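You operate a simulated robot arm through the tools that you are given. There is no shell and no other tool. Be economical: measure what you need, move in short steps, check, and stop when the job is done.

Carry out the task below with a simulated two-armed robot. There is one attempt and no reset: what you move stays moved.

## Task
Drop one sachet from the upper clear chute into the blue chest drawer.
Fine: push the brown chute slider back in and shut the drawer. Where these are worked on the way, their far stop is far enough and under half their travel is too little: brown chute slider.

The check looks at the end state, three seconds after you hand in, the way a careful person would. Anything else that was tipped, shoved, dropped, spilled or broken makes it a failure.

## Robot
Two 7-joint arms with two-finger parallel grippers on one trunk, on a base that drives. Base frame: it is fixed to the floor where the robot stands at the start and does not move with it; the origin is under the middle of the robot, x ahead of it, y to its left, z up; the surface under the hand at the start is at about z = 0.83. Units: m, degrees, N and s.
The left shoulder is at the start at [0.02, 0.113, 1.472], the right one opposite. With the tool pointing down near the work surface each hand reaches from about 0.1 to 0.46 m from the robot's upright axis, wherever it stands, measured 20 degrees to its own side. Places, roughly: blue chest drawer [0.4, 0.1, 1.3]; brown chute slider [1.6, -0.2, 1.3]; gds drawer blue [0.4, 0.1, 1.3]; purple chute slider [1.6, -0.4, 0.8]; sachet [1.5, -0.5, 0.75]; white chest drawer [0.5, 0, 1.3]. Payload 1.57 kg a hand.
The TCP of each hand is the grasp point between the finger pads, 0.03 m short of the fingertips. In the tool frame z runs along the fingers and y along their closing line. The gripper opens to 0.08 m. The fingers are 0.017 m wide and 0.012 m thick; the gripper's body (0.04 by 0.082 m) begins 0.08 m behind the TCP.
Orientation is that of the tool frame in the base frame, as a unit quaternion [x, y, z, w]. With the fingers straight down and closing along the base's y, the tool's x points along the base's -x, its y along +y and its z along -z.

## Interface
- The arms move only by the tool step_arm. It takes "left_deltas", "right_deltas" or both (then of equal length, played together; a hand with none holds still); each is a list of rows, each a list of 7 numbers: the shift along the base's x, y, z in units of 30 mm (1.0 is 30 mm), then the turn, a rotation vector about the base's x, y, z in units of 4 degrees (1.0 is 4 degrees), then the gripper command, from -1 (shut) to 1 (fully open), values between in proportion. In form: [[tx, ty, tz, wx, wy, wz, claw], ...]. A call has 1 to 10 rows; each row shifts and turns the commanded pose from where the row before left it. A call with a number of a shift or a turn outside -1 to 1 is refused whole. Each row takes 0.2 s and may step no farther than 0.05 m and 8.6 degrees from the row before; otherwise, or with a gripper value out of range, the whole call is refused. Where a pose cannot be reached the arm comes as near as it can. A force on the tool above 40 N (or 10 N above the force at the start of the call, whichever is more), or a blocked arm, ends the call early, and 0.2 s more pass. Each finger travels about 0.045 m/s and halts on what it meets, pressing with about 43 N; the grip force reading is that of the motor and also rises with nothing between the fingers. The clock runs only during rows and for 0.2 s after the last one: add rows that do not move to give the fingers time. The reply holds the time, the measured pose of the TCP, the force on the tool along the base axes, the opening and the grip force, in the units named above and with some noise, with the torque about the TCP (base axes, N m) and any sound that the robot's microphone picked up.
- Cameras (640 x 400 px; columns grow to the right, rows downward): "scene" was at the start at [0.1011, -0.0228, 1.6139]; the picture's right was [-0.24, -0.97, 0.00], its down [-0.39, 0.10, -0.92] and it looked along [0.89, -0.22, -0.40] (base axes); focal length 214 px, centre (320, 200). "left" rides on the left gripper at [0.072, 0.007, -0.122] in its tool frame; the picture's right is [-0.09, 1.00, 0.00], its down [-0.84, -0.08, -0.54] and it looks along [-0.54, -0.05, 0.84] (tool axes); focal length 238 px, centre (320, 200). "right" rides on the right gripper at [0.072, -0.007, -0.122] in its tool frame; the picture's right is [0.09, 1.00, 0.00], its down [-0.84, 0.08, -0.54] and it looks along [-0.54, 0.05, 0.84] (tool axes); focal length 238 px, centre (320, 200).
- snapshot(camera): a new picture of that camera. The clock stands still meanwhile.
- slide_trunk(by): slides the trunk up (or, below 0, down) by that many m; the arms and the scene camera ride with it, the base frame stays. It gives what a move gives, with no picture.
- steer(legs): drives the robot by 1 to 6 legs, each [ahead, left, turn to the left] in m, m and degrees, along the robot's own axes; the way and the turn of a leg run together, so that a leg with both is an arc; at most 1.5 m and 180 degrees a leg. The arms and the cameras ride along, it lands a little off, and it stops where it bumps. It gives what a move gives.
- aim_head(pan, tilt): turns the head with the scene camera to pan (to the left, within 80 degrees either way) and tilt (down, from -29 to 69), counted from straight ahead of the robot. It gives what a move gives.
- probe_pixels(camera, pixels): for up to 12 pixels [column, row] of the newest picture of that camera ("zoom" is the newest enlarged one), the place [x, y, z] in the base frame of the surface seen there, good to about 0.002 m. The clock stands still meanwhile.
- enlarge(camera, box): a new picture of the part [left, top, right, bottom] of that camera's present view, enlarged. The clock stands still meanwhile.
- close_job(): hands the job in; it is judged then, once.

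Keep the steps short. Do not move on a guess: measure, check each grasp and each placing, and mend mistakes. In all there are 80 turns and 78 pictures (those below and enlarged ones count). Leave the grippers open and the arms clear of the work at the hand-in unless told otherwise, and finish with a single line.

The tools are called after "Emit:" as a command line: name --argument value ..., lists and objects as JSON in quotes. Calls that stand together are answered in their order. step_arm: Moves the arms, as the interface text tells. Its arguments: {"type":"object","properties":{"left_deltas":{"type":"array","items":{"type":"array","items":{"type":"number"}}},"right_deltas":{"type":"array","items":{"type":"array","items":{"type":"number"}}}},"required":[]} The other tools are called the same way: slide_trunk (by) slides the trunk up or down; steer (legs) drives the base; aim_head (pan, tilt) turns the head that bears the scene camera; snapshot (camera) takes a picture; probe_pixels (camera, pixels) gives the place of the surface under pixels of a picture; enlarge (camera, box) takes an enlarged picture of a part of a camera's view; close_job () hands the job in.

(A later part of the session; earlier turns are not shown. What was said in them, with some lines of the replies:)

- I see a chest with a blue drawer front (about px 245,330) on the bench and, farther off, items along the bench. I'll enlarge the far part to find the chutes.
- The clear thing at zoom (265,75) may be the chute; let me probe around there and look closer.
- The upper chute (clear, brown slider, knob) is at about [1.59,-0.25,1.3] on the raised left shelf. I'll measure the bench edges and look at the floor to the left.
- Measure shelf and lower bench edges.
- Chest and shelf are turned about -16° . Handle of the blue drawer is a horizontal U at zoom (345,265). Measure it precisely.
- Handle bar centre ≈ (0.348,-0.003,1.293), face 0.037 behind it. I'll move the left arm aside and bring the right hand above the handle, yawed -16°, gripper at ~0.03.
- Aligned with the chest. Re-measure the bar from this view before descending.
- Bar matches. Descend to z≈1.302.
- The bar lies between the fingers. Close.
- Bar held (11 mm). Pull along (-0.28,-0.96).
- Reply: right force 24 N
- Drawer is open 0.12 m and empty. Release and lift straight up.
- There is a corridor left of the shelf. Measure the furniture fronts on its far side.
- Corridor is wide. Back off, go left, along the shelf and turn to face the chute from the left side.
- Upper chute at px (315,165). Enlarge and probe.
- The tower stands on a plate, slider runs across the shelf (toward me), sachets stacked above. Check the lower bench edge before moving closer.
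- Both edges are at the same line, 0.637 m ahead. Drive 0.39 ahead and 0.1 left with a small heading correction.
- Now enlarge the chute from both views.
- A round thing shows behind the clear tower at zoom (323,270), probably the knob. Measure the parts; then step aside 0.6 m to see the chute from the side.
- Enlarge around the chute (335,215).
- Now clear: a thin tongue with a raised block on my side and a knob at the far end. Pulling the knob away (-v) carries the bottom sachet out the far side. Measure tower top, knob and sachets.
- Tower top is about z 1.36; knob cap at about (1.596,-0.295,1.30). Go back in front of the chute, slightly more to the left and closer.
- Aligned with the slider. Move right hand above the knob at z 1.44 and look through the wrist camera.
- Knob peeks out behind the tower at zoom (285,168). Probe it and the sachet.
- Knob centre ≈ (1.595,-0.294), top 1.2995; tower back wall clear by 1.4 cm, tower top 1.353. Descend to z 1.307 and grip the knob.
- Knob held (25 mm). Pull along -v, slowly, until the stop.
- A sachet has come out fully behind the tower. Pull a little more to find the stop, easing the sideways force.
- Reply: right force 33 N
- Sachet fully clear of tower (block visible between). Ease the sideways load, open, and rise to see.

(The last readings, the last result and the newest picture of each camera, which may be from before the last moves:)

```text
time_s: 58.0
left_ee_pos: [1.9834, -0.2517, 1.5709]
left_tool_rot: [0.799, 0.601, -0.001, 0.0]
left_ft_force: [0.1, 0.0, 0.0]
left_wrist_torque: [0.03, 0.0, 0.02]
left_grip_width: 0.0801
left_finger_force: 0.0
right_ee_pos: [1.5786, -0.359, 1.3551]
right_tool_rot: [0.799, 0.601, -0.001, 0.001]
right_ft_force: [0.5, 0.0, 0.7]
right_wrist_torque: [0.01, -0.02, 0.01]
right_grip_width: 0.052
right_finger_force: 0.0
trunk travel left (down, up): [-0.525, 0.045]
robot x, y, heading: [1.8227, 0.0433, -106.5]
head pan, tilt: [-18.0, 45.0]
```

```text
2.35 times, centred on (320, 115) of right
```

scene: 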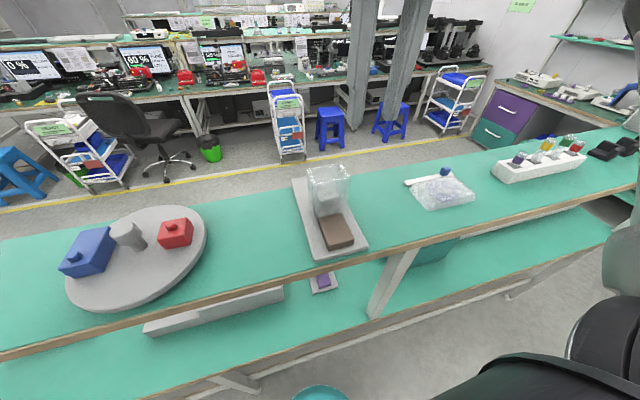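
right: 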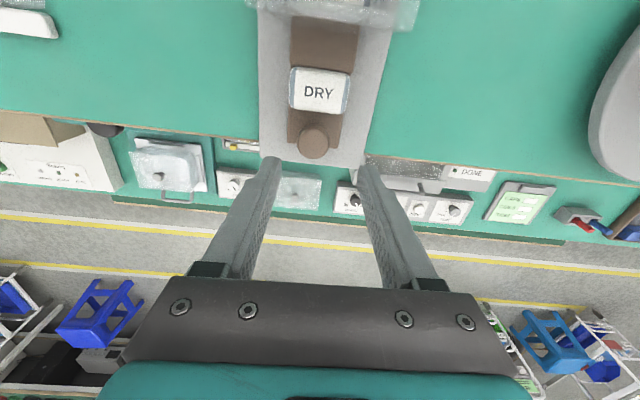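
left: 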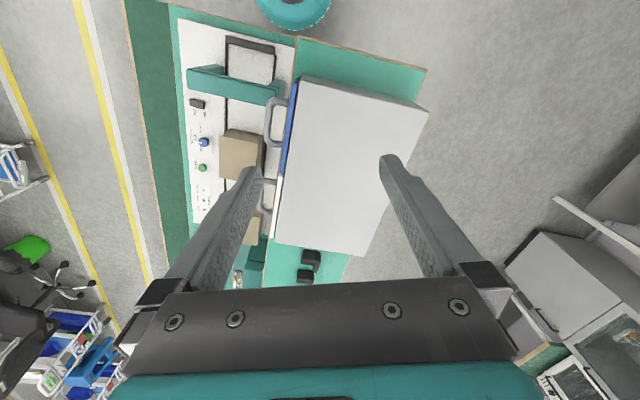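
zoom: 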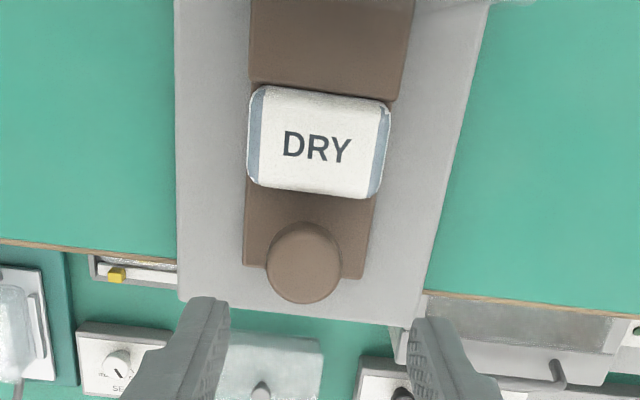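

Measure sachet, knob and tongue.

Emit:
probe_pixels --camera "zoom" --pixels '[[318, 148], [252, 140], [386, 155], [322, 95], [315, 190], [305, 250], [272, 245], [338, 250], [245, 230], [318, 85]]'

```text
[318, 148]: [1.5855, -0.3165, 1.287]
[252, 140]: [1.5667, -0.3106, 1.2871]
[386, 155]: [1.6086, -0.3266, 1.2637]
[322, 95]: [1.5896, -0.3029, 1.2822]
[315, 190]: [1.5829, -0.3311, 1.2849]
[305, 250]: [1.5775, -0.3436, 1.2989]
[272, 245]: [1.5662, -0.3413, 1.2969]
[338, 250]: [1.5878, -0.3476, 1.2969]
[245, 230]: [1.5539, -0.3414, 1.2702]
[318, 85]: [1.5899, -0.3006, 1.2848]
```

Sachet centre ≈ (1.586,-0.317), top 1.287, tongue top 1.271. Move over it, descend to TCP z 1.303 and grip across u.

Emit:
step_arm --right_deltas '[[0.12, 0.7, 0, 0, 0, 0, 0.6], [0.12, 0.7, 0, 0, 0, 0, 0.6], [0, 0, -0.6, 0, 0, 0, 0.6], [0, 0, -0.6, 0, 0, 0, 0.6], [0, 0, -0.53, 0, 0, 0, 0.6], [0, 0, 0, 0, 0, 0, 0.6]]'

Emit:
snapshot --camera "right"

```text
time_s: 59.4
left_ee_pos: [1.9843, -0.2497, 1.5714]
left_tool_rot: [0.799, 0.601, -0.001, 0.0]
left_ft_force: [-0.5, -0.8, -0.4]
left_wrist_torque: [0.0, -0.03, 0.01]
left_grip_width: 0.0799
left_finger_force: 0.0
right_ee_pos: [1.5859, -0.3165, 1.3028]
right_tool_rot: [0.798, 0.602, -0.001, 0.001]
right_ft_force: [0.3, 0.3, -0.2]
right_wrist_torque: [0.03, 0.0, 0.02]
right_grip_width: 0.0641
right_finger_force: 0.0
trunk travel left (down, up): [-0.525, 0.045]
robot x, y, heading: [1.8234, 0.0401, -106.0]
head pan, tilt: [-18.0, 45.0]
```

```text
44 pictures are left
```

right: 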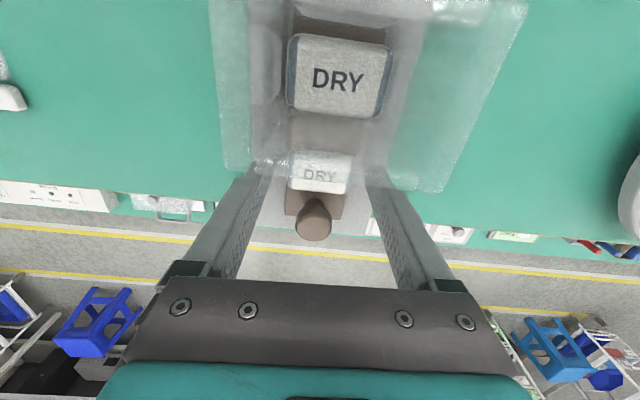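

Fingers straddle the sachet. Close gently to a commanded 0.034.

Emit:
step_arm --right_deltas '[[0, 0, 0, 0, 0, 0, -0.15], [0, 0, 0, 0, 0, 0, -0.15], [0, 0, 0, 0, 0, 0, -0.15], [0, 0, 0, 0, 0, 0, -0.15]]'

```text
time_s: 60.4
left_ee_pos: [1.9837, -0.2507, 1.5712]
left_tool_rot: [0.799, 0.601, -0.001, -0.001]
left_ft_force: [0.3, -0.6, 0.1]
left_wrist_torque: [0.01, 0.02, -0.03]
left_grip_width: 0.0798
left_finger_force: 0.0
right_ee_pos: [1.5861, -0.3157, 1.3042]
right_tool_rot: [0.799, 0.601, 0.0, 0.001]
right_ft_force: [-0.2, 0.4, -0.1]
right_wrist_torque: [0.0, -0.02, 0.01]
right_grip_width: 0.0435
right_finger_force: 38.9
trunk travel left (down, up): [-0.525, 0.045]
robot x, y, heading: [1.8192, 0.0435, -106.0]
head pan, tilt: [-18.0, 45.0]
```

Held at 43.5 mm. Lift slowly and check.

Emit:
step_arm --right_deltas '[[0, 0, 0.3, 0, 0, 0, -0.15], [0, 0, 0.5, 0, 0, 0, -0.15], [0, 0, 0.8, 0, 0, 0, -0.15], [0, 0, 0.8, 0, 0, 0, -0.15], [0, 0, 0.8, 0, 0, 0, -0.15]]'

Emit:
snapshot --camera "right"

```text
time_s: 61.5
left_ee_pos: [1.9834, -0.2513, 1.5715]
left_tool_rot: [0.799, 0.601, -0.001, -0.001]
left_ft_force: [-0.1, 0.4, 0.3]
left_wrist_torque: [-0.04, 0.02, -0.02]
left_grip_width: 0.08
left_finger_force: 0.2
right_ee_pos: [1.5866, -0.3163, 1.3997]
right_tool_rot: [0.799, 0.601, 0.0, 0.0]
right_ft_force: [-0.3, 0.4, -1.0]
right_wrist_torque: [0.02, 0.04, -0.02]
right_grip_width: 0.0434
right_finger_force: 29.9
trunk travel left (down, up): [-0.525, 0.045]
robot x, y, heading: [1.823, 0.0413, -106.4]
head pan, tilt: [-18.0, 45.0]
```

```text
43 pictures are left
```

right: 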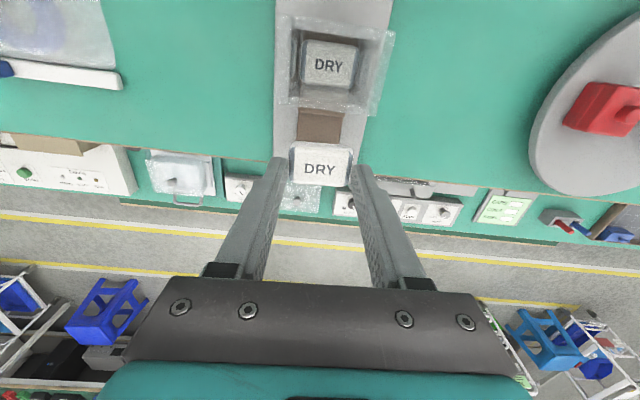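

Sachet held; chute still has two, slider out. Raise and retract the right hand so the left hand can push the knob home.

Emit:
step_arm --right_deltas '[[0, 0, 1, 0, 0, 0, -0.15], [0, 0, 1, 0, 0, 0, -0.15], [0, 0, 1, 0, 0, 0, -0.15], [0, 0, 1, 0, 0, 0, -0.15], [-0.37, 0.92, 0.2, 0, 0, 0, -0.15], [-0.37, 0.92, 0.2, 0, 0, 0, -0.15], [-0.37, 0.92, 0.2, 0, 0, 0, -0.15], [-0.37, 0.92, 0.2, 0, 0, 0, -0.15], [-0.37, 0.92, 0.2, 0, 0, 0, -0.15], [-0.37, 0.92, 0.2, 0, 0, 0, -0.15]]'

Emit:
steer --legs '[[0, -0.24, 0]]'

Emit:
aim_head --pan 10 --tilt 45

Emit:
snapshot --camera "scene"

Emit:
snapshot --camera "left"

```text
time_s: 63.8
left_ee_pos: [1.9834, -0.2495, 1.5717]
left_tool_rot: [0.799, 0.601, -0.002, 0.0]
left_ft_force: [-0.2, -0.1, -0.4]
left_wrist_torque: [-0.03, -0.02, -0.03]
left_grip_width: 0.0801
left_finger_force: 0.1
right_ee_pos: [1.5198, -0.1493, 1.5549]
right_tool_rot: [0.799, 0.601, -0.001, 0.001]
right_ft_force: [0.3, -0.1, 0.3]
right_wrist_torque: [0.0, -0.01, 0.02]
right_grip_width: 0.0429
right_finger_force: 43.0
trunk travel left (down, up): [-0.525, 0.045]
robot x, y, heading: [1.8204, 0.044, -106.2]
head pan, tilt: [-18.0, 45.0]
```

```text
time_s: 65.5
left_ee_pos: [1.7543, -0.1855, 1.5711]
left_tool_rot: [0.8, 0.601, -0.001, -0.001]
left_ft_force: [-0.1, 1.2, -0.7]
left_wrist_torque: [-0.01, -0.03, -0.04]
left_grip_width: 0.0802
left_finger_force: 0.1
right_ee_pos: [1.2904, -0.0851, 1.5548]
right_tool_rot: [0.799, 0.601, 0.0, 0.001]
right_ft_force: [-0.3, 0.0, -0.4]
right_wrist_torque: [-0.01, -0.04, 0.02]
right_grip_width: 0.0431
right_finger_force: 43.7
trunk travel left (down, up): [-0.525, 0.045]
robot x, y, heading: [1.5956, 0.107, -106.2]
head pan, tilt: [-18.0, 45.0]
```

```text
time_s: 66.5
left_ee_pos: [1.7539, -0.1851, 1.571]
left_tool_rot: [0.8, 0.6, -0.001, 0.0]
left_ft_force: [0.1, 0.2, 0.4]
left_wrist_torque: [0.02, -0.02, 0.01]
left_grip_width: 0.0801
left_finger_force: 0.2
right_ee_pos: [1.2905, -0.0846, 1.5546]
right_tool_rot: [0.799, 0.601, -0.001, 0.0]
right_ft_force: [-0.7, 0.3, -0.6]
right_wrist_torque: [-0.01, 0.01, 0.02]
right_grip_width: 0.0431
right_finger_force: 43.0
trunk travel left (down, up): [-0.525, 0.045]
robot x, y, heading: [1.595, 0.1114, -106.2]
head pan, tilt: [10.0, 45.0]
```

```text
42 pictures are left
```

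scene: 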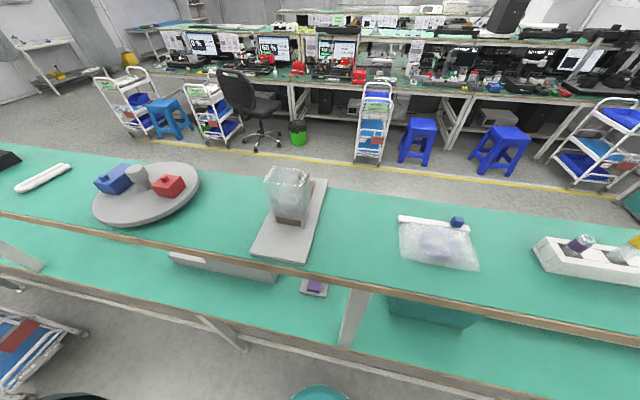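

```text
41 pictures are left
```

left: 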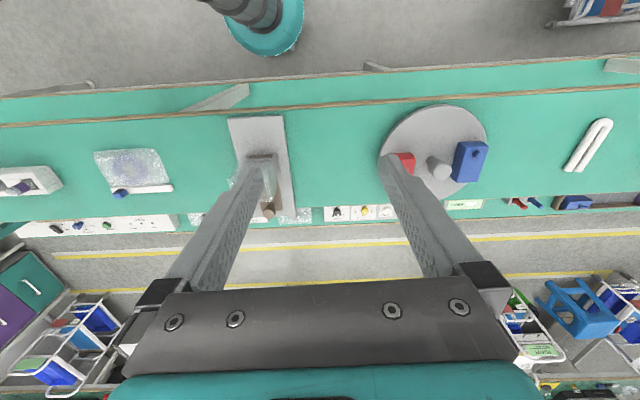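

Advance 15 mm, then bring the left hand above the knob at (1.577,-0.352).

Emit:
steer --legs '[[0.015, 0, 0]]'

Emit:
step_arm --left_deltas '[[-0.96, -0.84, -0.5, 0, 0, 0, 0.25], [-0.96, -0.84, -0.5, 0, 0, 0, 0.25], [-0.96, -0.84, -0.5, 0, 0, 0, 0.25], [-0.96, -0.84, -0.5, 0, 0, 0, 0.25], [-0.96, -0.84, -0.5, 0, 0, 0, 0.25], [-0.96, -0.84, -0.5, 0, 0, 0, 0.25], [0, 0, 0, 0, 0, 0, 0.25]]'

Emit:
snapshot --camera "left"

```text
time_s: 67.2
left_ee_pos: [1.7509, -0.1973, 1.5722]
left_tool_rot: [0.8, 0.601, -0.001, 0.0]
left_ft_force: [0.5, 0.5, -0.8]
left_wrist_torque: [-0.02, -0.01, -0.04]
left_grip_width: 0.0797
left_finger_force: 0.2
right_ee_pos: [1.2867, -0.0977, 1.5553]
right_tool_rot: [0.799, 0.601, -0.002, 0.001]
right_ft_force: [-1.0, 0.0, 0.1]
right_wrist_torque: [0.02, 0.01, -0.03]
right_grip_width: 0.0432
right_finger_force: 42.9
trunk travel left (down, up): [-0.525, 0.045]
robot x, y, heading: [1.5888, 0.0963, -106.1]
head pan, tilt: [10.0, 45.0]
```

```text
time_s: 68.8
left_ee_pos: [1.578, -0.3522, 1.4816]
left_tool_rot: [0.8, 0.6, -0.001, -0.002]
left_ft_force: [0.4, 0.4, 0.0]
left_wrist_torque: [-0.02, 0.02, 0.0]
left_grip_width: 0.0501
left_finger_force: 0.0
right_ee_pos: [1.2876, -0.0979, 1.554]
right_tool_rot: [0.799, 0.601, -0.001, 0.0]
right_ft_force: [1.1, -0.6, 0.8]
right_wrist_torque: [-0.01, 0.0, -0.01]
right_grip_width: 0.043
right_finger_force: 43.0
trunk travel left (down, up): [-0.525, 0.045]
robot x, y, heading: [1.5859, 0.0963, -106.0]
head pan, tilt: [10.0, 45.0]
```

```text
40 pictures are left
```

left: 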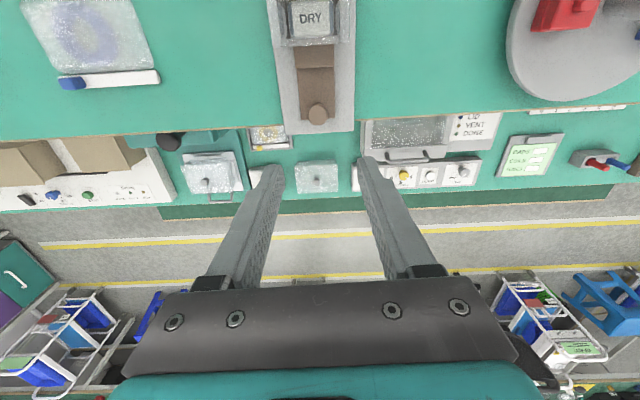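

Probe the knob (317,113).

Emit:
probe_pixels --camera "left" --pixels '[[317, 113], [309, 113], [327, 113], [318, 105], [318, 123], [318, 75]]'

```text
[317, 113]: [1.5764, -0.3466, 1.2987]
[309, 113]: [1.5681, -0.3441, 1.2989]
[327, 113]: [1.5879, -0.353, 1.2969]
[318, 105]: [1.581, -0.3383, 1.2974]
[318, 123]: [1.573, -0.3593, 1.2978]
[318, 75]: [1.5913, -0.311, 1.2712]
```

Knob centre (1.577,-0.349). Descend and grip.

Emit:
step_arm --left_deltas '[[-0.03, 0, -0.97, 0, 0, 0, 0.25], [0, 0, -0.97, 0, 0, 0, 0.25], [0, 0, -0.97, 0, 0, 0, 0.25], [0, 0, -0.97, 0, 0, 0, 0.25], [0, 0, -0.97, 0, 0, 0, 0.25], [0, 0, -0.97, 0, 0, 0, 0.25], [0, 0, 0, 0, 0, 0, -1], [0, 0, 0, 0, 0, 0, -1], [0, 0, 0, 0, 0, 0, -1], [0, 0, 0, 0, 0, 0, -1]]'

```text
time_s: 71.0
left_ee_pos: [1.5758, -0.3499, 1.3067]
left_tool_rot: [0.8, 0.6, -0.001, 0.0]
left_ft_force: [-1.0, 0.4, -2.1]
left_wrist_torque: [-0.41, 0.1, 0.09]
left_grip_width: 0.0255
left_finger_force: 37.0
right_ee_pos: [1.2861, -0.0979, 1.5553]
right_tool_rot: [0.799, 0.601, -0.001, 0.0]
right_ft_force: [1.1, 0.4, 0.2]
right_wrist_torque: [0.02, -0.01, -0.03]
right_grip_width: 0.043
right_finger_force: 43.1
trunk travel left (down, up): [-0.525, 0.045]
robot x, y, heading: [1.5869, 0.0911, -106.1]
head pan, tilt: [10.0, 45.0]
```

Held. Push along +v by 60 mm.

Emit:
step_arm --left_deltas '[[0.092, 0.32, 0, 0, 0, 0, -1], [0.092, 0.32, 0, 0, 0, 0, -1], [0.092, 0.32, 0, 0, 0, 0, -1], [0.092, 0.32, 0, 0, 0, 0, -1], [0.092, 0.32, 0, 0, 0, 0, -1], [0.092, 0.32, 0, 0, 0, 0, -1], [0, 0, 0, 0, 0, 0, -1]]'

Emit:
snapshot --camera "left"

```text
time_s: 72.6
left_ee_pos: [1.5941, -0.2932, 1.3067]
left_tool_rot: [0.8, 0.6, 0.0, -0.001]
left_ft_force: [2.9, -0.7, -3.8]
left_wrist_torque: [-0.39, 0.02, 0.06]
left_grip_width: 0.0254
left_finger_force: 36.9
right_ee_pos: [1.2873, -0.0988, 1.554]
right_tool_rot: [0.8, 0.601, -0.001, 0.0]
right_ft_force: [0.2, -1.0, 0.7]
right_wrist_torque: [-0.01, 0.02, -0.01]
right_grip_width: 0.0432
right_finger_force: 43.1
trunk travel left (down, up): [-0.525, 0.045]
robot x, y, heading: [1.5847, 0.0929, -106.2]
head pan, tilt: [10.0, 45.0]
```

```text
39 pictures are left
```

left: 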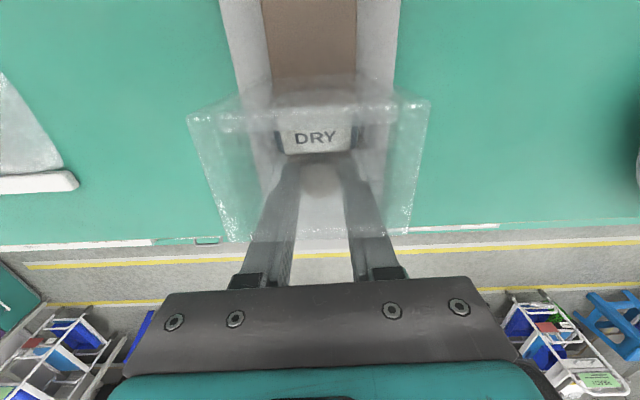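

No stop force felt yet; push a few mm more to feel the stop.

Emit:
step_arm --left_deltas '[[0.046, 0.16, 0, 0, 0, 0, -1], [0.046, 0.16, 0, 0, 0, 0, -1], [0, 0, 0, 0, 0, 0, -1]]'

```text
time_s: 73.4
left_ee_pos: [1.5934, -0.2909, 1.3077]
left_tool_rot: [0.797, 0.604, -0.004, 0.001]
left_ft_force: [-6.2, -30.4, 6.7]
left_wrist_torque: [-0.16, 0.01, 0.01]
left_grip_width: 0.0253
left_finger_force: 37.1
right_ee_pos: [1.2854, -0.1059, 1.5541]
right_tool_rot: [0.799, 0.601, 0.001, -0.001]
right_ft_force: [-0.6, -0.2, 0.1]
right_wrist_torque: [-0.01, 0.03, 0.01]
right_grip_width: 0.0431
right_finger_force: 43.3
trunk travel left (down, up): [-0.525, 0.045]
robot x, y, heading: [1.5924, 0.093, -106.4]
head pan, tilt: [10.0, 45.0]
```

Stop reached (30 N). Relax, release the knob and rise straight up.

Emit:
step_arm --left_deltas '[[-0.05, -0.2, 0, 0, 0, 0, -1], [0, 0, 0, 0, 0, 0, 0.25], [0, 0, 0, 0, 0, 0, 0.25], [0, 0, 0, 0, 0, 0, 0.25], [0, -0.1, 0.5, 0, 0, 0, 0.25], [0, 0, 1, 0, 0, 0, 0.25], [0, 0, 1, 0, 0, 0, 0.25], [0, 0, 1, 0, 0, 0, 0.25], [0, 0, 1, 0, 0, 0, 0.25], [0, 0, 1, 0, 0, 0, 0.25]]'

Emit:
snapshot --camera "left"

Emit:
enlarge --camera "scene" --box '[225, 140, 365, 270]'

```text
time_s: 75.6
left_ee_pos: [1.5936, -0.2915, 1.472]
left_tool_rot: [0.8, 0.601, 0.0, -0.001]
left_ft_force: [-0.3, -0.3, -0.1]
left_wrist_torque: [0.0, -0.02, 0.0]
left_grip_width: 0.0496
left_finger_force: 0.0
right_ee_pos: [1.2864, -0.0978, 1.5544]
right_tool_rot: [0.799, 0.601, -0.002, 0.0]
right_ft_force: [-0.5, -0.3, 0.4]
right_wrist_torque: [-0.02, 0.01, -0.02]
right_grip_width: 0.0432
right_finger_force: 43.4
trunk travel left (down, up): [-0.525, 0.045]
robot x, y, heading: [1.589, 0.0971, -106.4]
head pan, tilt: [10.0, 45.0]
```

```text
38 pictures are left
```

left: 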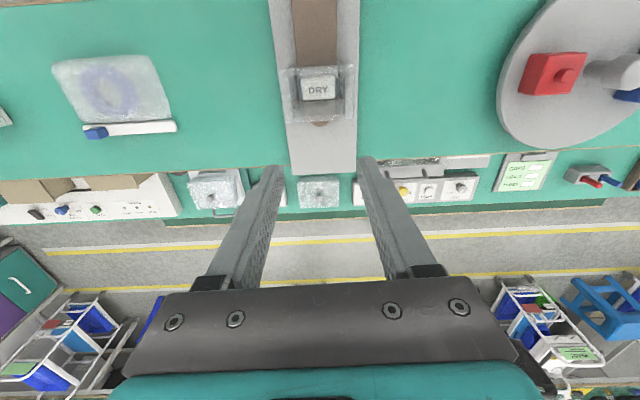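

```text
3.08 times, centred on (295, 205) of scene
```

zoom: 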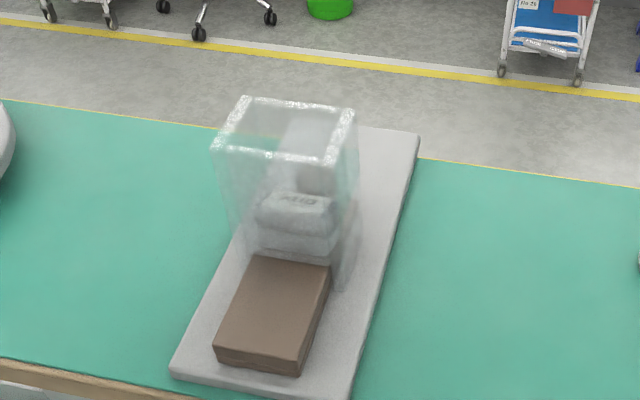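

Slider is fully in, two sachets remain. Retract the left hand and drive back to the starting side.

Emit:
step_arm --left_deltas '[[0, 0, 1, 0, 0, 0, 1], [0.86, 0.58, 0.5, 0, 0, 0, 1], [0.86, 0.58, 0.5, 0, 0, 0, 1], [0.86, 0.58, 0.5, 0, 0, 0, 1], [0.86, 0.58, 0.5, 0, 0, 0, 1], [0.86, 0.58, 0.5, 0, 0, 0, 1]]'

Emit:
steer --legs '[[-0.8, 0, 0], [0, 0, 106.2], [-1.05, 0, 0], [-1.05, 0, 0], [0, -0.87, 0]]'

Emit:
aim_head --pan 0 --tilt 45

Emit:
snapshot --camera "scene"

Emit:
snapshot --camera "right"

```text
time_s: 77.0
left_ee_pos: [1.7242, -0.2026, 1.5764]
left_tool_rot: [0.799, 0.601, -0.001, -0.001]
left_ft_force: [0.2, 0.9, 0.5]
left_wrist_torque: [-0.01, 0.0, 0.02]
left_grip_width: 0.08
left_finger_force: 0.0
right_ee_pos: [1.2876, -0.0972, 1.554]
right_tool_rot: [0.799, 0.601, -0.002, 0.001]
right_ft_force: [0.6, -0.2, 0.3]
right_wrist_torque: [-0.05, 0.03, 0.0]
right_grip_width: 0.0434
right_finger_force: 42.7
trunk travel left (down, up): [-0.525, 0.045]
robot x, y, heading: [1.5888, 0.0935, -106.0]
head pan, tilt: [10.0, 45.0]
```

```text
time_s: 100.0
left_ee_pos: [-0.0545, 0.2193, 1.5771]
left_tool_rot: [-0.002, 1.0, -0.001, -0.001]
left_ft_force: [-0.1, 0.4, 0.2]
left_wrist_torque: [-0.02, 0.03, -0.01]
left_grip_width: 0.08
left_finger_force: 0.0
right_ee_pos: [-0.0344, -0.2299, 1.5548]
right_tool_rot: [-0.003, 1.0, 0.0, 0.001]
right_ft_force: [0.0, -0.4, -0.7]
right_wrist_torque: [0.01, -0.02, 0.03]
right_grip_width: 0.0431
right_finger_force: 42.5
trunk travel left (down, up): [-0.525, 0.045]
robot x, y, heading: [-0.3013, 0.0043, 0.2]
head pan, tilt: [10.0, 45.0]
```

```text
time_s: 100.8
left_ee_pos: [-0.0556, 0.2191, 1.5768]
left_tool_rot: [-0.002, 1.0, 0.0, 0.0]
left_ft_force: [-0.8, -0.4, 0.9]
left_wrist_torque: [-0.02, -0.01, 0.01]
left_grip_width: 0.0799
left_finger_force: 0.1
right_ee_pos: [-0.034, -0.2288, 1.555]
right_tool_rot: [-0.003, 1.0, 0.0, 0.001]
right_ft_force: [1.0, 0.0, -0.7]
right_wrist_torque: [-0.01, 0.0, 0.0]
right_grip_width: 0.0428
right_finger_force: 42.8
trunk travel left (down, up): [-0.525, 0.045]
robot x, y, heading: [-0.3057, 0.0043, 0.2]
head pan, tilt: [0.0, 45.0]
```

```text
36 pictures are left
```

scene: 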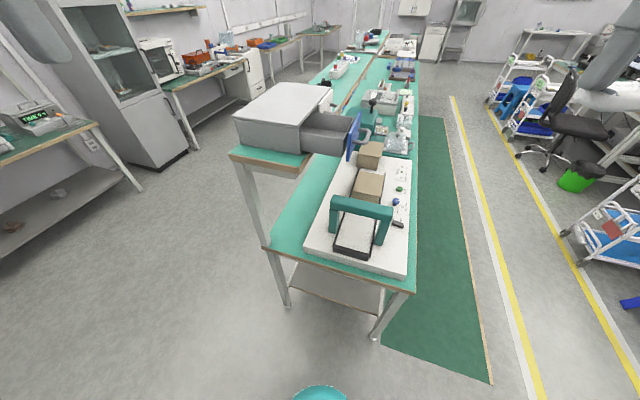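

```text
35 pictures are left
```

right: 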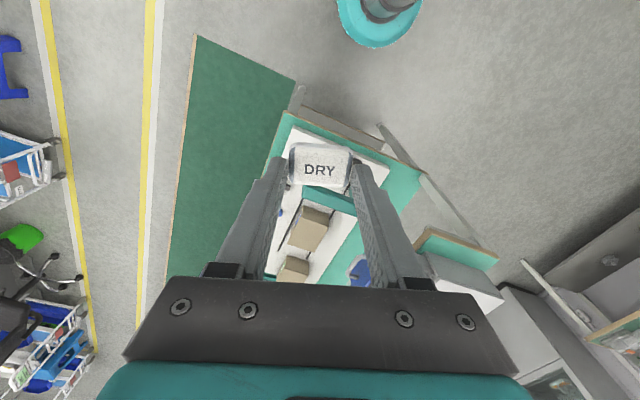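

Sachet still held; drawer still open. Drive 0.3 ahead to the start spot and view the drawer.

Emit:
steer --legs '[[0.3, 0, 0]]'

Emit:
aim_head --pan 0 --tilt 60

Emit:
enlarge --camera "scene" --box '[240, 60, 400, 220]'

Emit:
probe_pixels --camera "zoom" --pixels '[[320, 150], [280, 180], [340, 120], [260, 200], [300, 130], [360, 160], [350, 190], [320, 210]]'

```text
time_s: 102.8
left_ee_pos: [0.245, 0.2219, 1.5773]
left_tool_rot: [-0.001, 1.0, -0.001, 0.0]
left_ft_force: [-0.1, 0.8, 0.4]
left_wrist_torque: [-0.01, 0.04, 0.04]
left_grip_width: 0.08
left_finger_force: 0.0
right_ee_pos: [0.2651, -0.2284, 1.5557]
right_tool_rot: [-0.003, 1.0, 0.0, 0.001]
right_ft_force: [-0.7, -0.8, 0.1]
right_wrist_torque: [0.0, 0.02, -0.01]
right_grip_width: 0.0428
right_finger_force: 43.2
trunk travel left (down, up): [-0.525, 0.045]
robot x, y, heading: [-0.0113, 0.0072, 0.1]
head pan, tilt: [0.0, 45.0]
```

```text
time_s: 103.6
left_ee_pos: [0.2454, 0.2224, 1.5753]
left_tool_rot: [-0.002, 1.0, 0.0, 0.001]
left_ft_force: [0.5, 0.6, -0.3]
left_wrist_torque: [0.0, -0.01, 0.02]
left_grip_width: 0.0803
left_finger_force: 0.0
right_ee_pos: [0.2662, -0.228, 1.5538]
right_tool_rot: [-0.002, 1.0, 0.001, 0.001]
right_ft_force: [-0.8, -0.4, 0.1]
right_wrist_torque: [-0.01, 0.02, 0.01]
right_grip_width: 0.0431
right_finger_force: 43.0
trunk travel left (down, up): [-0.525, 0.045]
robot x, y, heading: [-0.006, 0.0071, -0.0]
head pan, tilt: [0.0, 60.0]
```

```text
2.50 times, centred on (320, 140) of scene
```

zoom: 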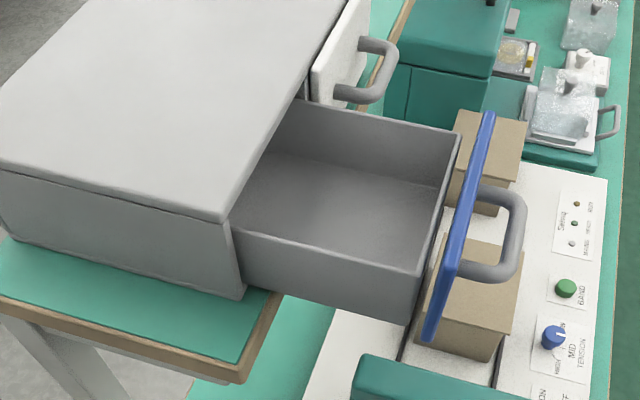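

```text
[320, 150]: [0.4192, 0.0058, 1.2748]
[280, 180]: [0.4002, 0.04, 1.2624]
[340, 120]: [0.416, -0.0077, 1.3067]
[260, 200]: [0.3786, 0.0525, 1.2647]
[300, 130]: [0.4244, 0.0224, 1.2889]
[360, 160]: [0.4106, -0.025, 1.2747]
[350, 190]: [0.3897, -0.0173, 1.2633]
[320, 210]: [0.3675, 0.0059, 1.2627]
```

Drawer floor is at z 1.263, interior centre ≈ (0.344,-0.03). Bring the sachet above it, yawing -16°.

Emit:
step_arm --right_deltas '[[0.371, 0.943, -0.4, 0, 0, -0.571, -0.15], [0.371, 0.943, -0.4, 0, 0, -0.571, -0.15], [0.371, 0.943, -0.4, 0, 0, -0.571, -0.15], [0.371, 0.943, -0.4, 0, 0, -0.571, -0.15], [0.371, 0.943, -0.4, 0, 0, -0.571, -0.15], [0.371, 0.943, -0.4, 0, 0, -0.571, -0.15], [0.371, 0.943, -0.4, 0, 0, -0.571, -0.15], [0, 0, 0, 0, 0, 0, -0.15]]'

Emit:
snapshot --camera "right"

```text
time_s: 105.4
left_ee_pos: [0.2448, 0.2204, 1.5761]
left_tool_rot: [-0.001, 1.0, -0.001, 0.001]
left_ft_force: [0.0, 0.2, 0.2]
left_wrist_torque: [0.05, -0.03, 0.02]
left_grip_width: 0.0799
left_finger_force: 0.0
right_ee_pos: [0.3434, -0.0315, 1.4704]
right_tool_rot: [0.137, 0.991, 0.001, 0.001]
right_ft_force: [0.6, -0.3, -0.6]
right_wrist_torque: [0.0, -0.02, -0.03]
right_grip_width: 0.0431
right_finger_force: 42.6
trunk travel left (down, up): [-0.525, 0.045]
robot x, y, heading: [-0.0017, 0.0071, 0.3]
head pan, tilt: [0.0, 60.0]
```

```text
33 pictures are left
```

right: 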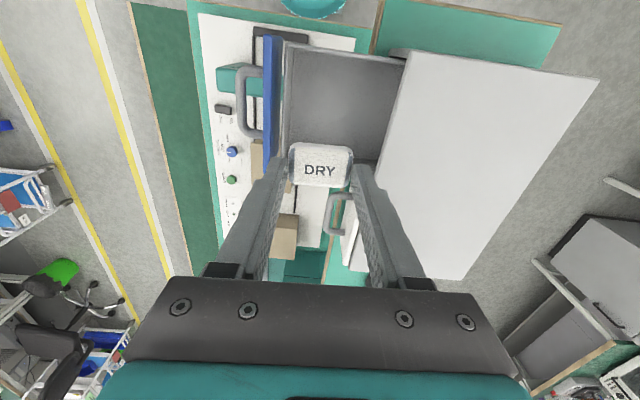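

Probe the drawer walls in this view.

Emit:
probe_pixels --camera "right" --pixels '[[345, 52], [286, 100], [274, 100], [398, 95], [345, 110], [345, 68], [335, 140], [370, 155], [338, 188], [281, 130]]'

```text
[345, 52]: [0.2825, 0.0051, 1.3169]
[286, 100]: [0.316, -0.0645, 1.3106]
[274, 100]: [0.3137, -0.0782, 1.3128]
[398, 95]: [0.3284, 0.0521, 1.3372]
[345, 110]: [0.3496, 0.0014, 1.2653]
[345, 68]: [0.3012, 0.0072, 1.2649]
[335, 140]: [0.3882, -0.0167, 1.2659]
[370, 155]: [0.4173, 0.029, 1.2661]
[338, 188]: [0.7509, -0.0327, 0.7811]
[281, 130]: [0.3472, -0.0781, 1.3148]
```

Shift to (0.349,-0.018) and descend to z 1.302.

Emit:
step_arm --right_deltas '[[0.19, 0.45, 0, 0, 0, 0, -0.15], [0, 0, -0.93, 0, 0, 0, -0.15], [0, 0, -0.93, 0, 0, 0, -0.15], [0, 0, -0.93, 0, 0, 0, -0.15], [0, 0, -0.93, 0, 0, 0, -0.15], [0, 0, -0.93, 0, 0, 0, -0.15], [0, 0, -0.93, 0, 0, 0, -0.15], [0, 0, 0, 0, 0, 0, -0.15]]'

Emit:
snapshot --camera "right"

```text
time_s: 107.2
left_ee_pos: [0.2436, 0.2207, 1.5773]
left_tool_rot: [-0.001, 1.0, -0.001, 0.001]
left_ft_force: [0.4, -0.9, 0.4]
left_wrist_torque: [-0.02, 0.03, 0.0]
left_grip_width: 0.0801
left_finger_force: 0.0
right_ee_pos: [0.3496, -0.0147, 1.3073]
right_tool_rot: [0.137, 0.991, 0.002, 0.004]
right_ft_force: [0.6, -0.3, 27.9]
right_wrist_torque: [-0.1, 0.0, 0.03]
right_grip_width: 0.0429
right_finger_force: 42.4
trunk travel left (down, up): [-0.525, 0.045]
robot x, y, heading: [-0.0007, 0.0086, -0.1]
head pan, tilt: [0.0, 60.0]
```

```text
32 pictures are left
```

right: 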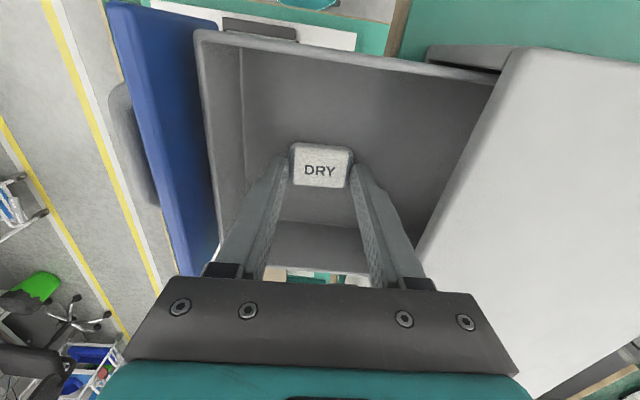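

Sachet already touches the floor (28 N). Raise a touch, then open and lift out.

Emit:
step_arm --right_deltas '[[0, 0, 0.15, 0, 0, 0, -0.15], [0, 0, 0, 0, 0, 0, 0.4], [0, 0, 0, 0, 0, 0, 0.4], [0, 0, 0, 0, 0, 0, 0.4], [0, 0, 0.6, 0, 0, 0, 0.4], [0, 0, 0.9, 0, 0, 0, 0.4], [0, 0, 0.9, 0, 0, 0, 0.4], [0, 0, 0.9, 0, 0, 0, 0.4], [0, 0, 0.9, 0, 0, 0, 0.4], [0, 0, 0.9, 0, 0, 0, 0.4]]'

Emit:
snapshot --camera "right"

```text
time_s: 109.4
left_ee_pos: [0.2436, 0.2209, 1.576]
left_tool_rot: [-0.002, 1.0, -0.001, 0.001]
left_ft_force: [-0.5, -0.4, -0.2]
left_wrist_torque: [-0.01, -0.03, -0.02]
left_grip_width: 0.0799
left_finger_force: 0.0
right_ee_pos: [0.3484, -0.0163, 1.4613]
right_tool_rot: [0.137, 0.991, -0.001, 0.0]
right_ft_force: [0.6, 0.1, -0.7]
right_wrist_torque: [0.01, 0.01, 0.0]
right_grip_width: 0.0558
right_finger_force: 0.1
trunk travel left (down, up): [-0.525, 0.045]
robot x, y, heading: [-0.0021, 0.0057, 0.1]
head pan, tilt: [0.0, 60.0]
```

```text
31 pictures are left
```

right: 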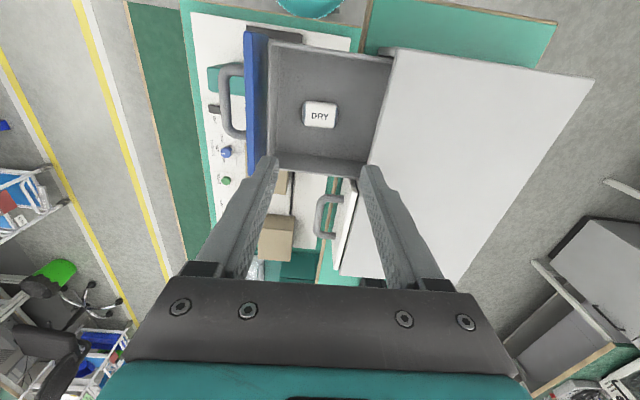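

Sachet lies in the drawer. Probe the handle bar's place to close it.

Emit:
probe_pixels --camera "right" --pixels '[[224, 90], [224, 105], [226, 120], [249, 105], [319, 115]]'

```text
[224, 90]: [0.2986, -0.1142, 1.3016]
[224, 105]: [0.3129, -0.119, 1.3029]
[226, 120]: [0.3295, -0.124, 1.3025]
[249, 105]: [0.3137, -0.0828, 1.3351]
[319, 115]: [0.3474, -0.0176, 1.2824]
```

Go above the bar (0.310,-0.1185), opening 0.03, descend and grip.

Emit:
step_arm --right_deltas '[[-0.32, -0.85, 0, 0, 0, 0, -0.25], [-0.32, -0.85, 0, 0, 0, 0, -0.25], [-0.32, -0.85, 0, 0, 0, 0, -0.25], [-0.32, -0.85, 0, 0, 0, 0, -0.25], [0, 0, -0.8, 0, 0, 0, -0.25], [0, 0, -0.8, 0, 0, 0, -0.25], [0, 0, 0, 0, 0, 0, -0.25]]'

Emit:
snapshot --camera "right"

```text
time_s: 111.0
left_ee_pos: [0.2447, 0.2219, 1.5766]
left_tool_rot: [-0.001, 1.0, -0.001, 0.0]
left_ft_force: [-0.7, 0.0, 0.2]
left_wrist_torque: [-0.01, -0.02, -0.03]
left_grip_width: 0.08
left_finger_force: 0.0
right_ee_pos: [0.3111, -0.1184, 1.4141]
right_tool_rot: [0.137, 0.991, 0.0, 0.001]
right_ft_force: [-0.4, 0.6, 0.1]
right_wrist_torque: [0.01, 0.0, 0.01]
right_grip_width: 0.0298
right_finger_force: 0.1
trunk travel left (down, up): [-0.525, 0.045]
robot x, y, heading: [-0.0051, 0.0052, 0.3]
head pan, tilt: [0.0, 60.0]
```

```text
30 pictures are left
```

right: 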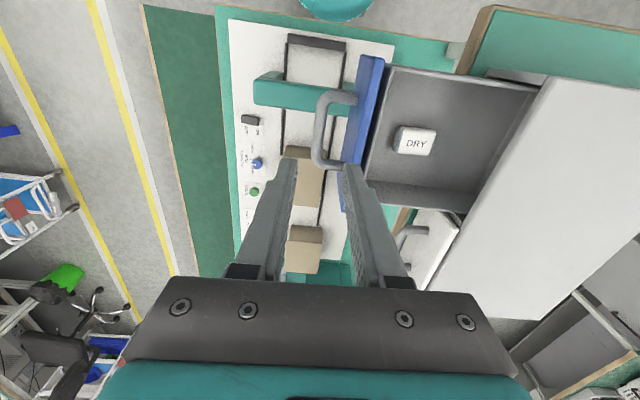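

Aligned with the bar. Descend to z≈1.301 and grip.

Emit:
step_arm --right_deltas '[[0, 0, -0.94, 0, 0, 0, -0.25], [0, 0, -0.94, 0, 0, 0, -0.25], [0, 0, -0.94, 0, 0, 0, -0.25], [0, 0, -0.94, 0, 0, 0, -0.25], [0, 0, 0, 0, 0, 0, -1], [0, 0, 0, 0, 0, 0, -1], [0, 0, 0, 0, 0, 0, -1], [0, 0, 0, 0, 0, 0, -1]]'

```text
time_s: 112.8
left_ee_pos: [0.2444, 0.2206, 1.5772]
left_tool_rot: [-0.001, 1.0, -0.001, -0.001]
left_ft_force: [0.5, 0.5, 0.7]
left_wrist_torque: [-0.02, -0.01, 0.02]
left_grip_width: 0.0797
left_finger_force: 0.0
right_ee_pos: [0.3129, -0.1183, 1.3001]
right_tool_rot: [0.137, 0.991, -0.001, 0.001]
right_ft_force: [-0.6, 1.3, -2.6]
right_wrist_torque: [-0.13, -0.53, -0.47]
right_grip_width: 0.0116
right_finger_force: 29.0
trunk travel left (down, up): [-0.525, 0.045]
robot x, y, heading: [-0.0044, 0.0044, 0.2]
head pan, tilt: [0.0, 60.0]
```

Bar held. Push along +v by 0.12 m.

Emit:
step_arm --right_deltas '[[0.14, 0.48, 0, 0, 0, 0, -1], [0.14, 0.48, 0, 0, 0, 0, -1], [0.14, 0.48, 0, 0, 0, 0, -1], [0.14, 0.48, 0, 0, 0, 0, -1], [0.14, 0.48, 0, 0, 0, 0, -1], [0.14, 0.48, 0, 0, 0, 0, -1], [0.14, 0.48, 0, 0, 0, 0, -1], [0.14, 0.48, 0, 0, 0, 0, -1], [0, 0, 0, 0, 0, 0, -1]]'

Emit:
snapshot --camera "scene"

```text
time_s: 114.8
left_ee_pos: [0.249, 0.221, 1.5756]
left_tool_rot: [-0.002, 1.0, -0.001, -0.002]
left_ft_force: [0.3, 0.7, 0.9]
left_wrist_torque: [0.04, 0.0, -0.01]
left_grip_width: 0.0799
left_finger_force: 0.1
right_ee_pos: [0.3496, -0.0048, 1.3001]
right_tool_rot: [0.137, 0.991, 0.0, 0.001]
right_ft_force: [15.0, -5.3, -3.8]
right_wrist_torque: [0.1, 0.25, -0.38]
right_grip_width: 0.0117
right_finger_force: 28.9
trunk travel left (down, up): [-0.525, 0.045]
robot x, y, heading: [-0.0013, 0.0041, 0.1]
head pan, tilt: [0.0, 60.0]
```

```text
29 pictures are left
```

scene: 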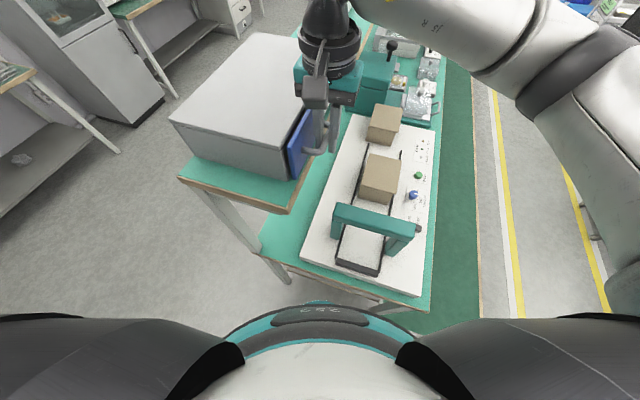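

Nearly shut; push a few mm more to feel the stop.

Emit:
step_arm --right_deltas '[[0.05, 0.16, 0, 0, 0, 0, -1], [0.03, 0.12, 0, 0, 0, 0, -1], [0, 0, 0, 0, 0, 0, -1]]'

```text
time_s: 115.6
left_ee_pos: [0.2473, 0.2173, 1.5771]
left_tool_rot: [-0.002, 1.0, 0.0, -0.001]
left_ft_force: [-0.7, -1.3, -0.2]
left_wrist_torque: [0.02, 0.01, -0.02]
left_grip_width: 0.0801
left_finger_force: 0.2
right_ee_pos: [0.3501, 0.0015, 1.2994]
right_tool_rot: [0.137, 0.991, -0.001, 0.0]
right_ft_force: [14.1, -15.5, 1.3]
right_wrist_torque: [-0.08, -0.02, -0.38]
right_grip_width: 0.0117
right_finger_force: 28.9
trunk travel left (down, up): [-0.525, 0.045]
robot x, y, heading: [-0.0077, 0.0081, 0.5]
head pan, tilt: [0.0, 60.0]
```

Stop reached. Relax, release, lift and back away.

Emit:
step_arm --right_deltas '[[0, -0.1, 0, 0, 0, 0, -0.25], [0, 0, 0, 0, 0, 0, -0.25], [0, 0, 0, 0, 0, 0, -0.25], [0, 0, 1, 0, 0, 0, -0.25], [0, 0, 1, 0, 0, 0, -0.25], [0, 0, 1, 0, 0, 0, -0.25], [0, 0, 1, 0, 0, 0, -0.25], [0, 0, 1, 0, 0, 0, -0.25], [-0.3, -0.9, 1, 0, 0, 0, 0.5], [-0.3, -0.9, 1, 0, 0, 0, 1]]'

Emit:
step_arm --right_deltas '[[-0.3, -1, 0.5, 0, 0, 0, 1], [-0.3, -1, 0.3, 0, 0, 0, 1], [-0.3, -1, 0, 0, 0, 0, 1], [-0.3, -1, 0, 0, 0, 0, 1], [0, 0, 0, 0, 0, 0, 1]]'

Emit:
enlarge --camera "scene" --box '[240, 30, 400, 200]'

Emit:
probe_pixels --camera "zoom" --pixels '[[345, 265], [262, 330], [357, 240], [240, 300], [330, 130]]'

```text
time_s: 117.8
left_ee_pos: [0.2435, 0.2205, 1.5765]
left_tool_rot: [-0.002, 1.0, 0.0, 0.001]
left_ft_force: [-0.8, 0.0, -0.4]
left_wrist_torque: [-0.02, 0.0, 0.02]
left_grip_width: 0.0801
left_finger_force: 0.0
right_ee_pos: [0.3279, -0.0516, 1.5092]
right_tool_rot: [0.136, 0.991, 0.0, 0.001]
right_ft_force: [-0.1, -0.9, 0.2]
right_wrist_torque: [0.04, 0.0, 0.01]
right_grip_width: 0.0798
right_finger_force: 0.6
trunk travel left (down, up): [-0.525, 0.045]
robot x, y, heading: [-0.0025, 0.0099, 0.3]
head pan, tilt: [0.0, 60.0]
```

```text
time_s: 119.0
left_ee_pos: [0.2455, 0.2227, 1.576]
left_tool_rot: [-0.002, 1.0, -0.002, 0.0]
left_ft_force: [-0.2, 0.1, 0.5]
left_wrist_torque: [0.01, 0.05, 0.0]
left_grip_width: 0.0798
left_finger_force: 0.0
right_ee_pos: [0.2932, -0.1714, 1.5341]
right_tool_rot: [0.136, 0.991, -0.001, 0.002]
right_ft_force: [0.8, -0.2, 0.3]
right_wrist_torque: [-0.04, -0.01, 0.0]
right_grip_width: 0.0799
right_finger_force: 0.0
trunk travel left (down, up): [-0.525, 0.045]
robot x, y, heading: [-0.0072, 0.0033, 0.5]
head pan, tilt: [0.0, 60.0]
```

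```text
2.35 times, centred on (320, 115) of scene
```

zoom: 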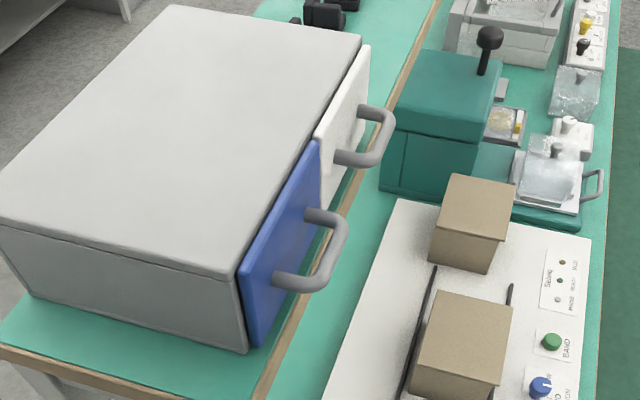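

```text
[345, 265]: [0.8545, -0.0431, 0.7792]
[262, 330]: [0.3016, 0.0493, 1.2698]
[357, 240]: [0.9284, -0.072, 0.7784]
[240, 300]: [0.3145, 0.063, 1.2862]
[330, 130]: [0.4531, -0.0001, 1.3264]
```

The drawer front is back at its starting place, the slider is in, and both grippers are open and clear. Handing in.

Emit:
close_job

```text
The job is handed in.
```

One sachet from the upper clear chute is in the blue chest drawer, the brown slider is pushed fully back in, and the drawer is shut; the job is handed in.
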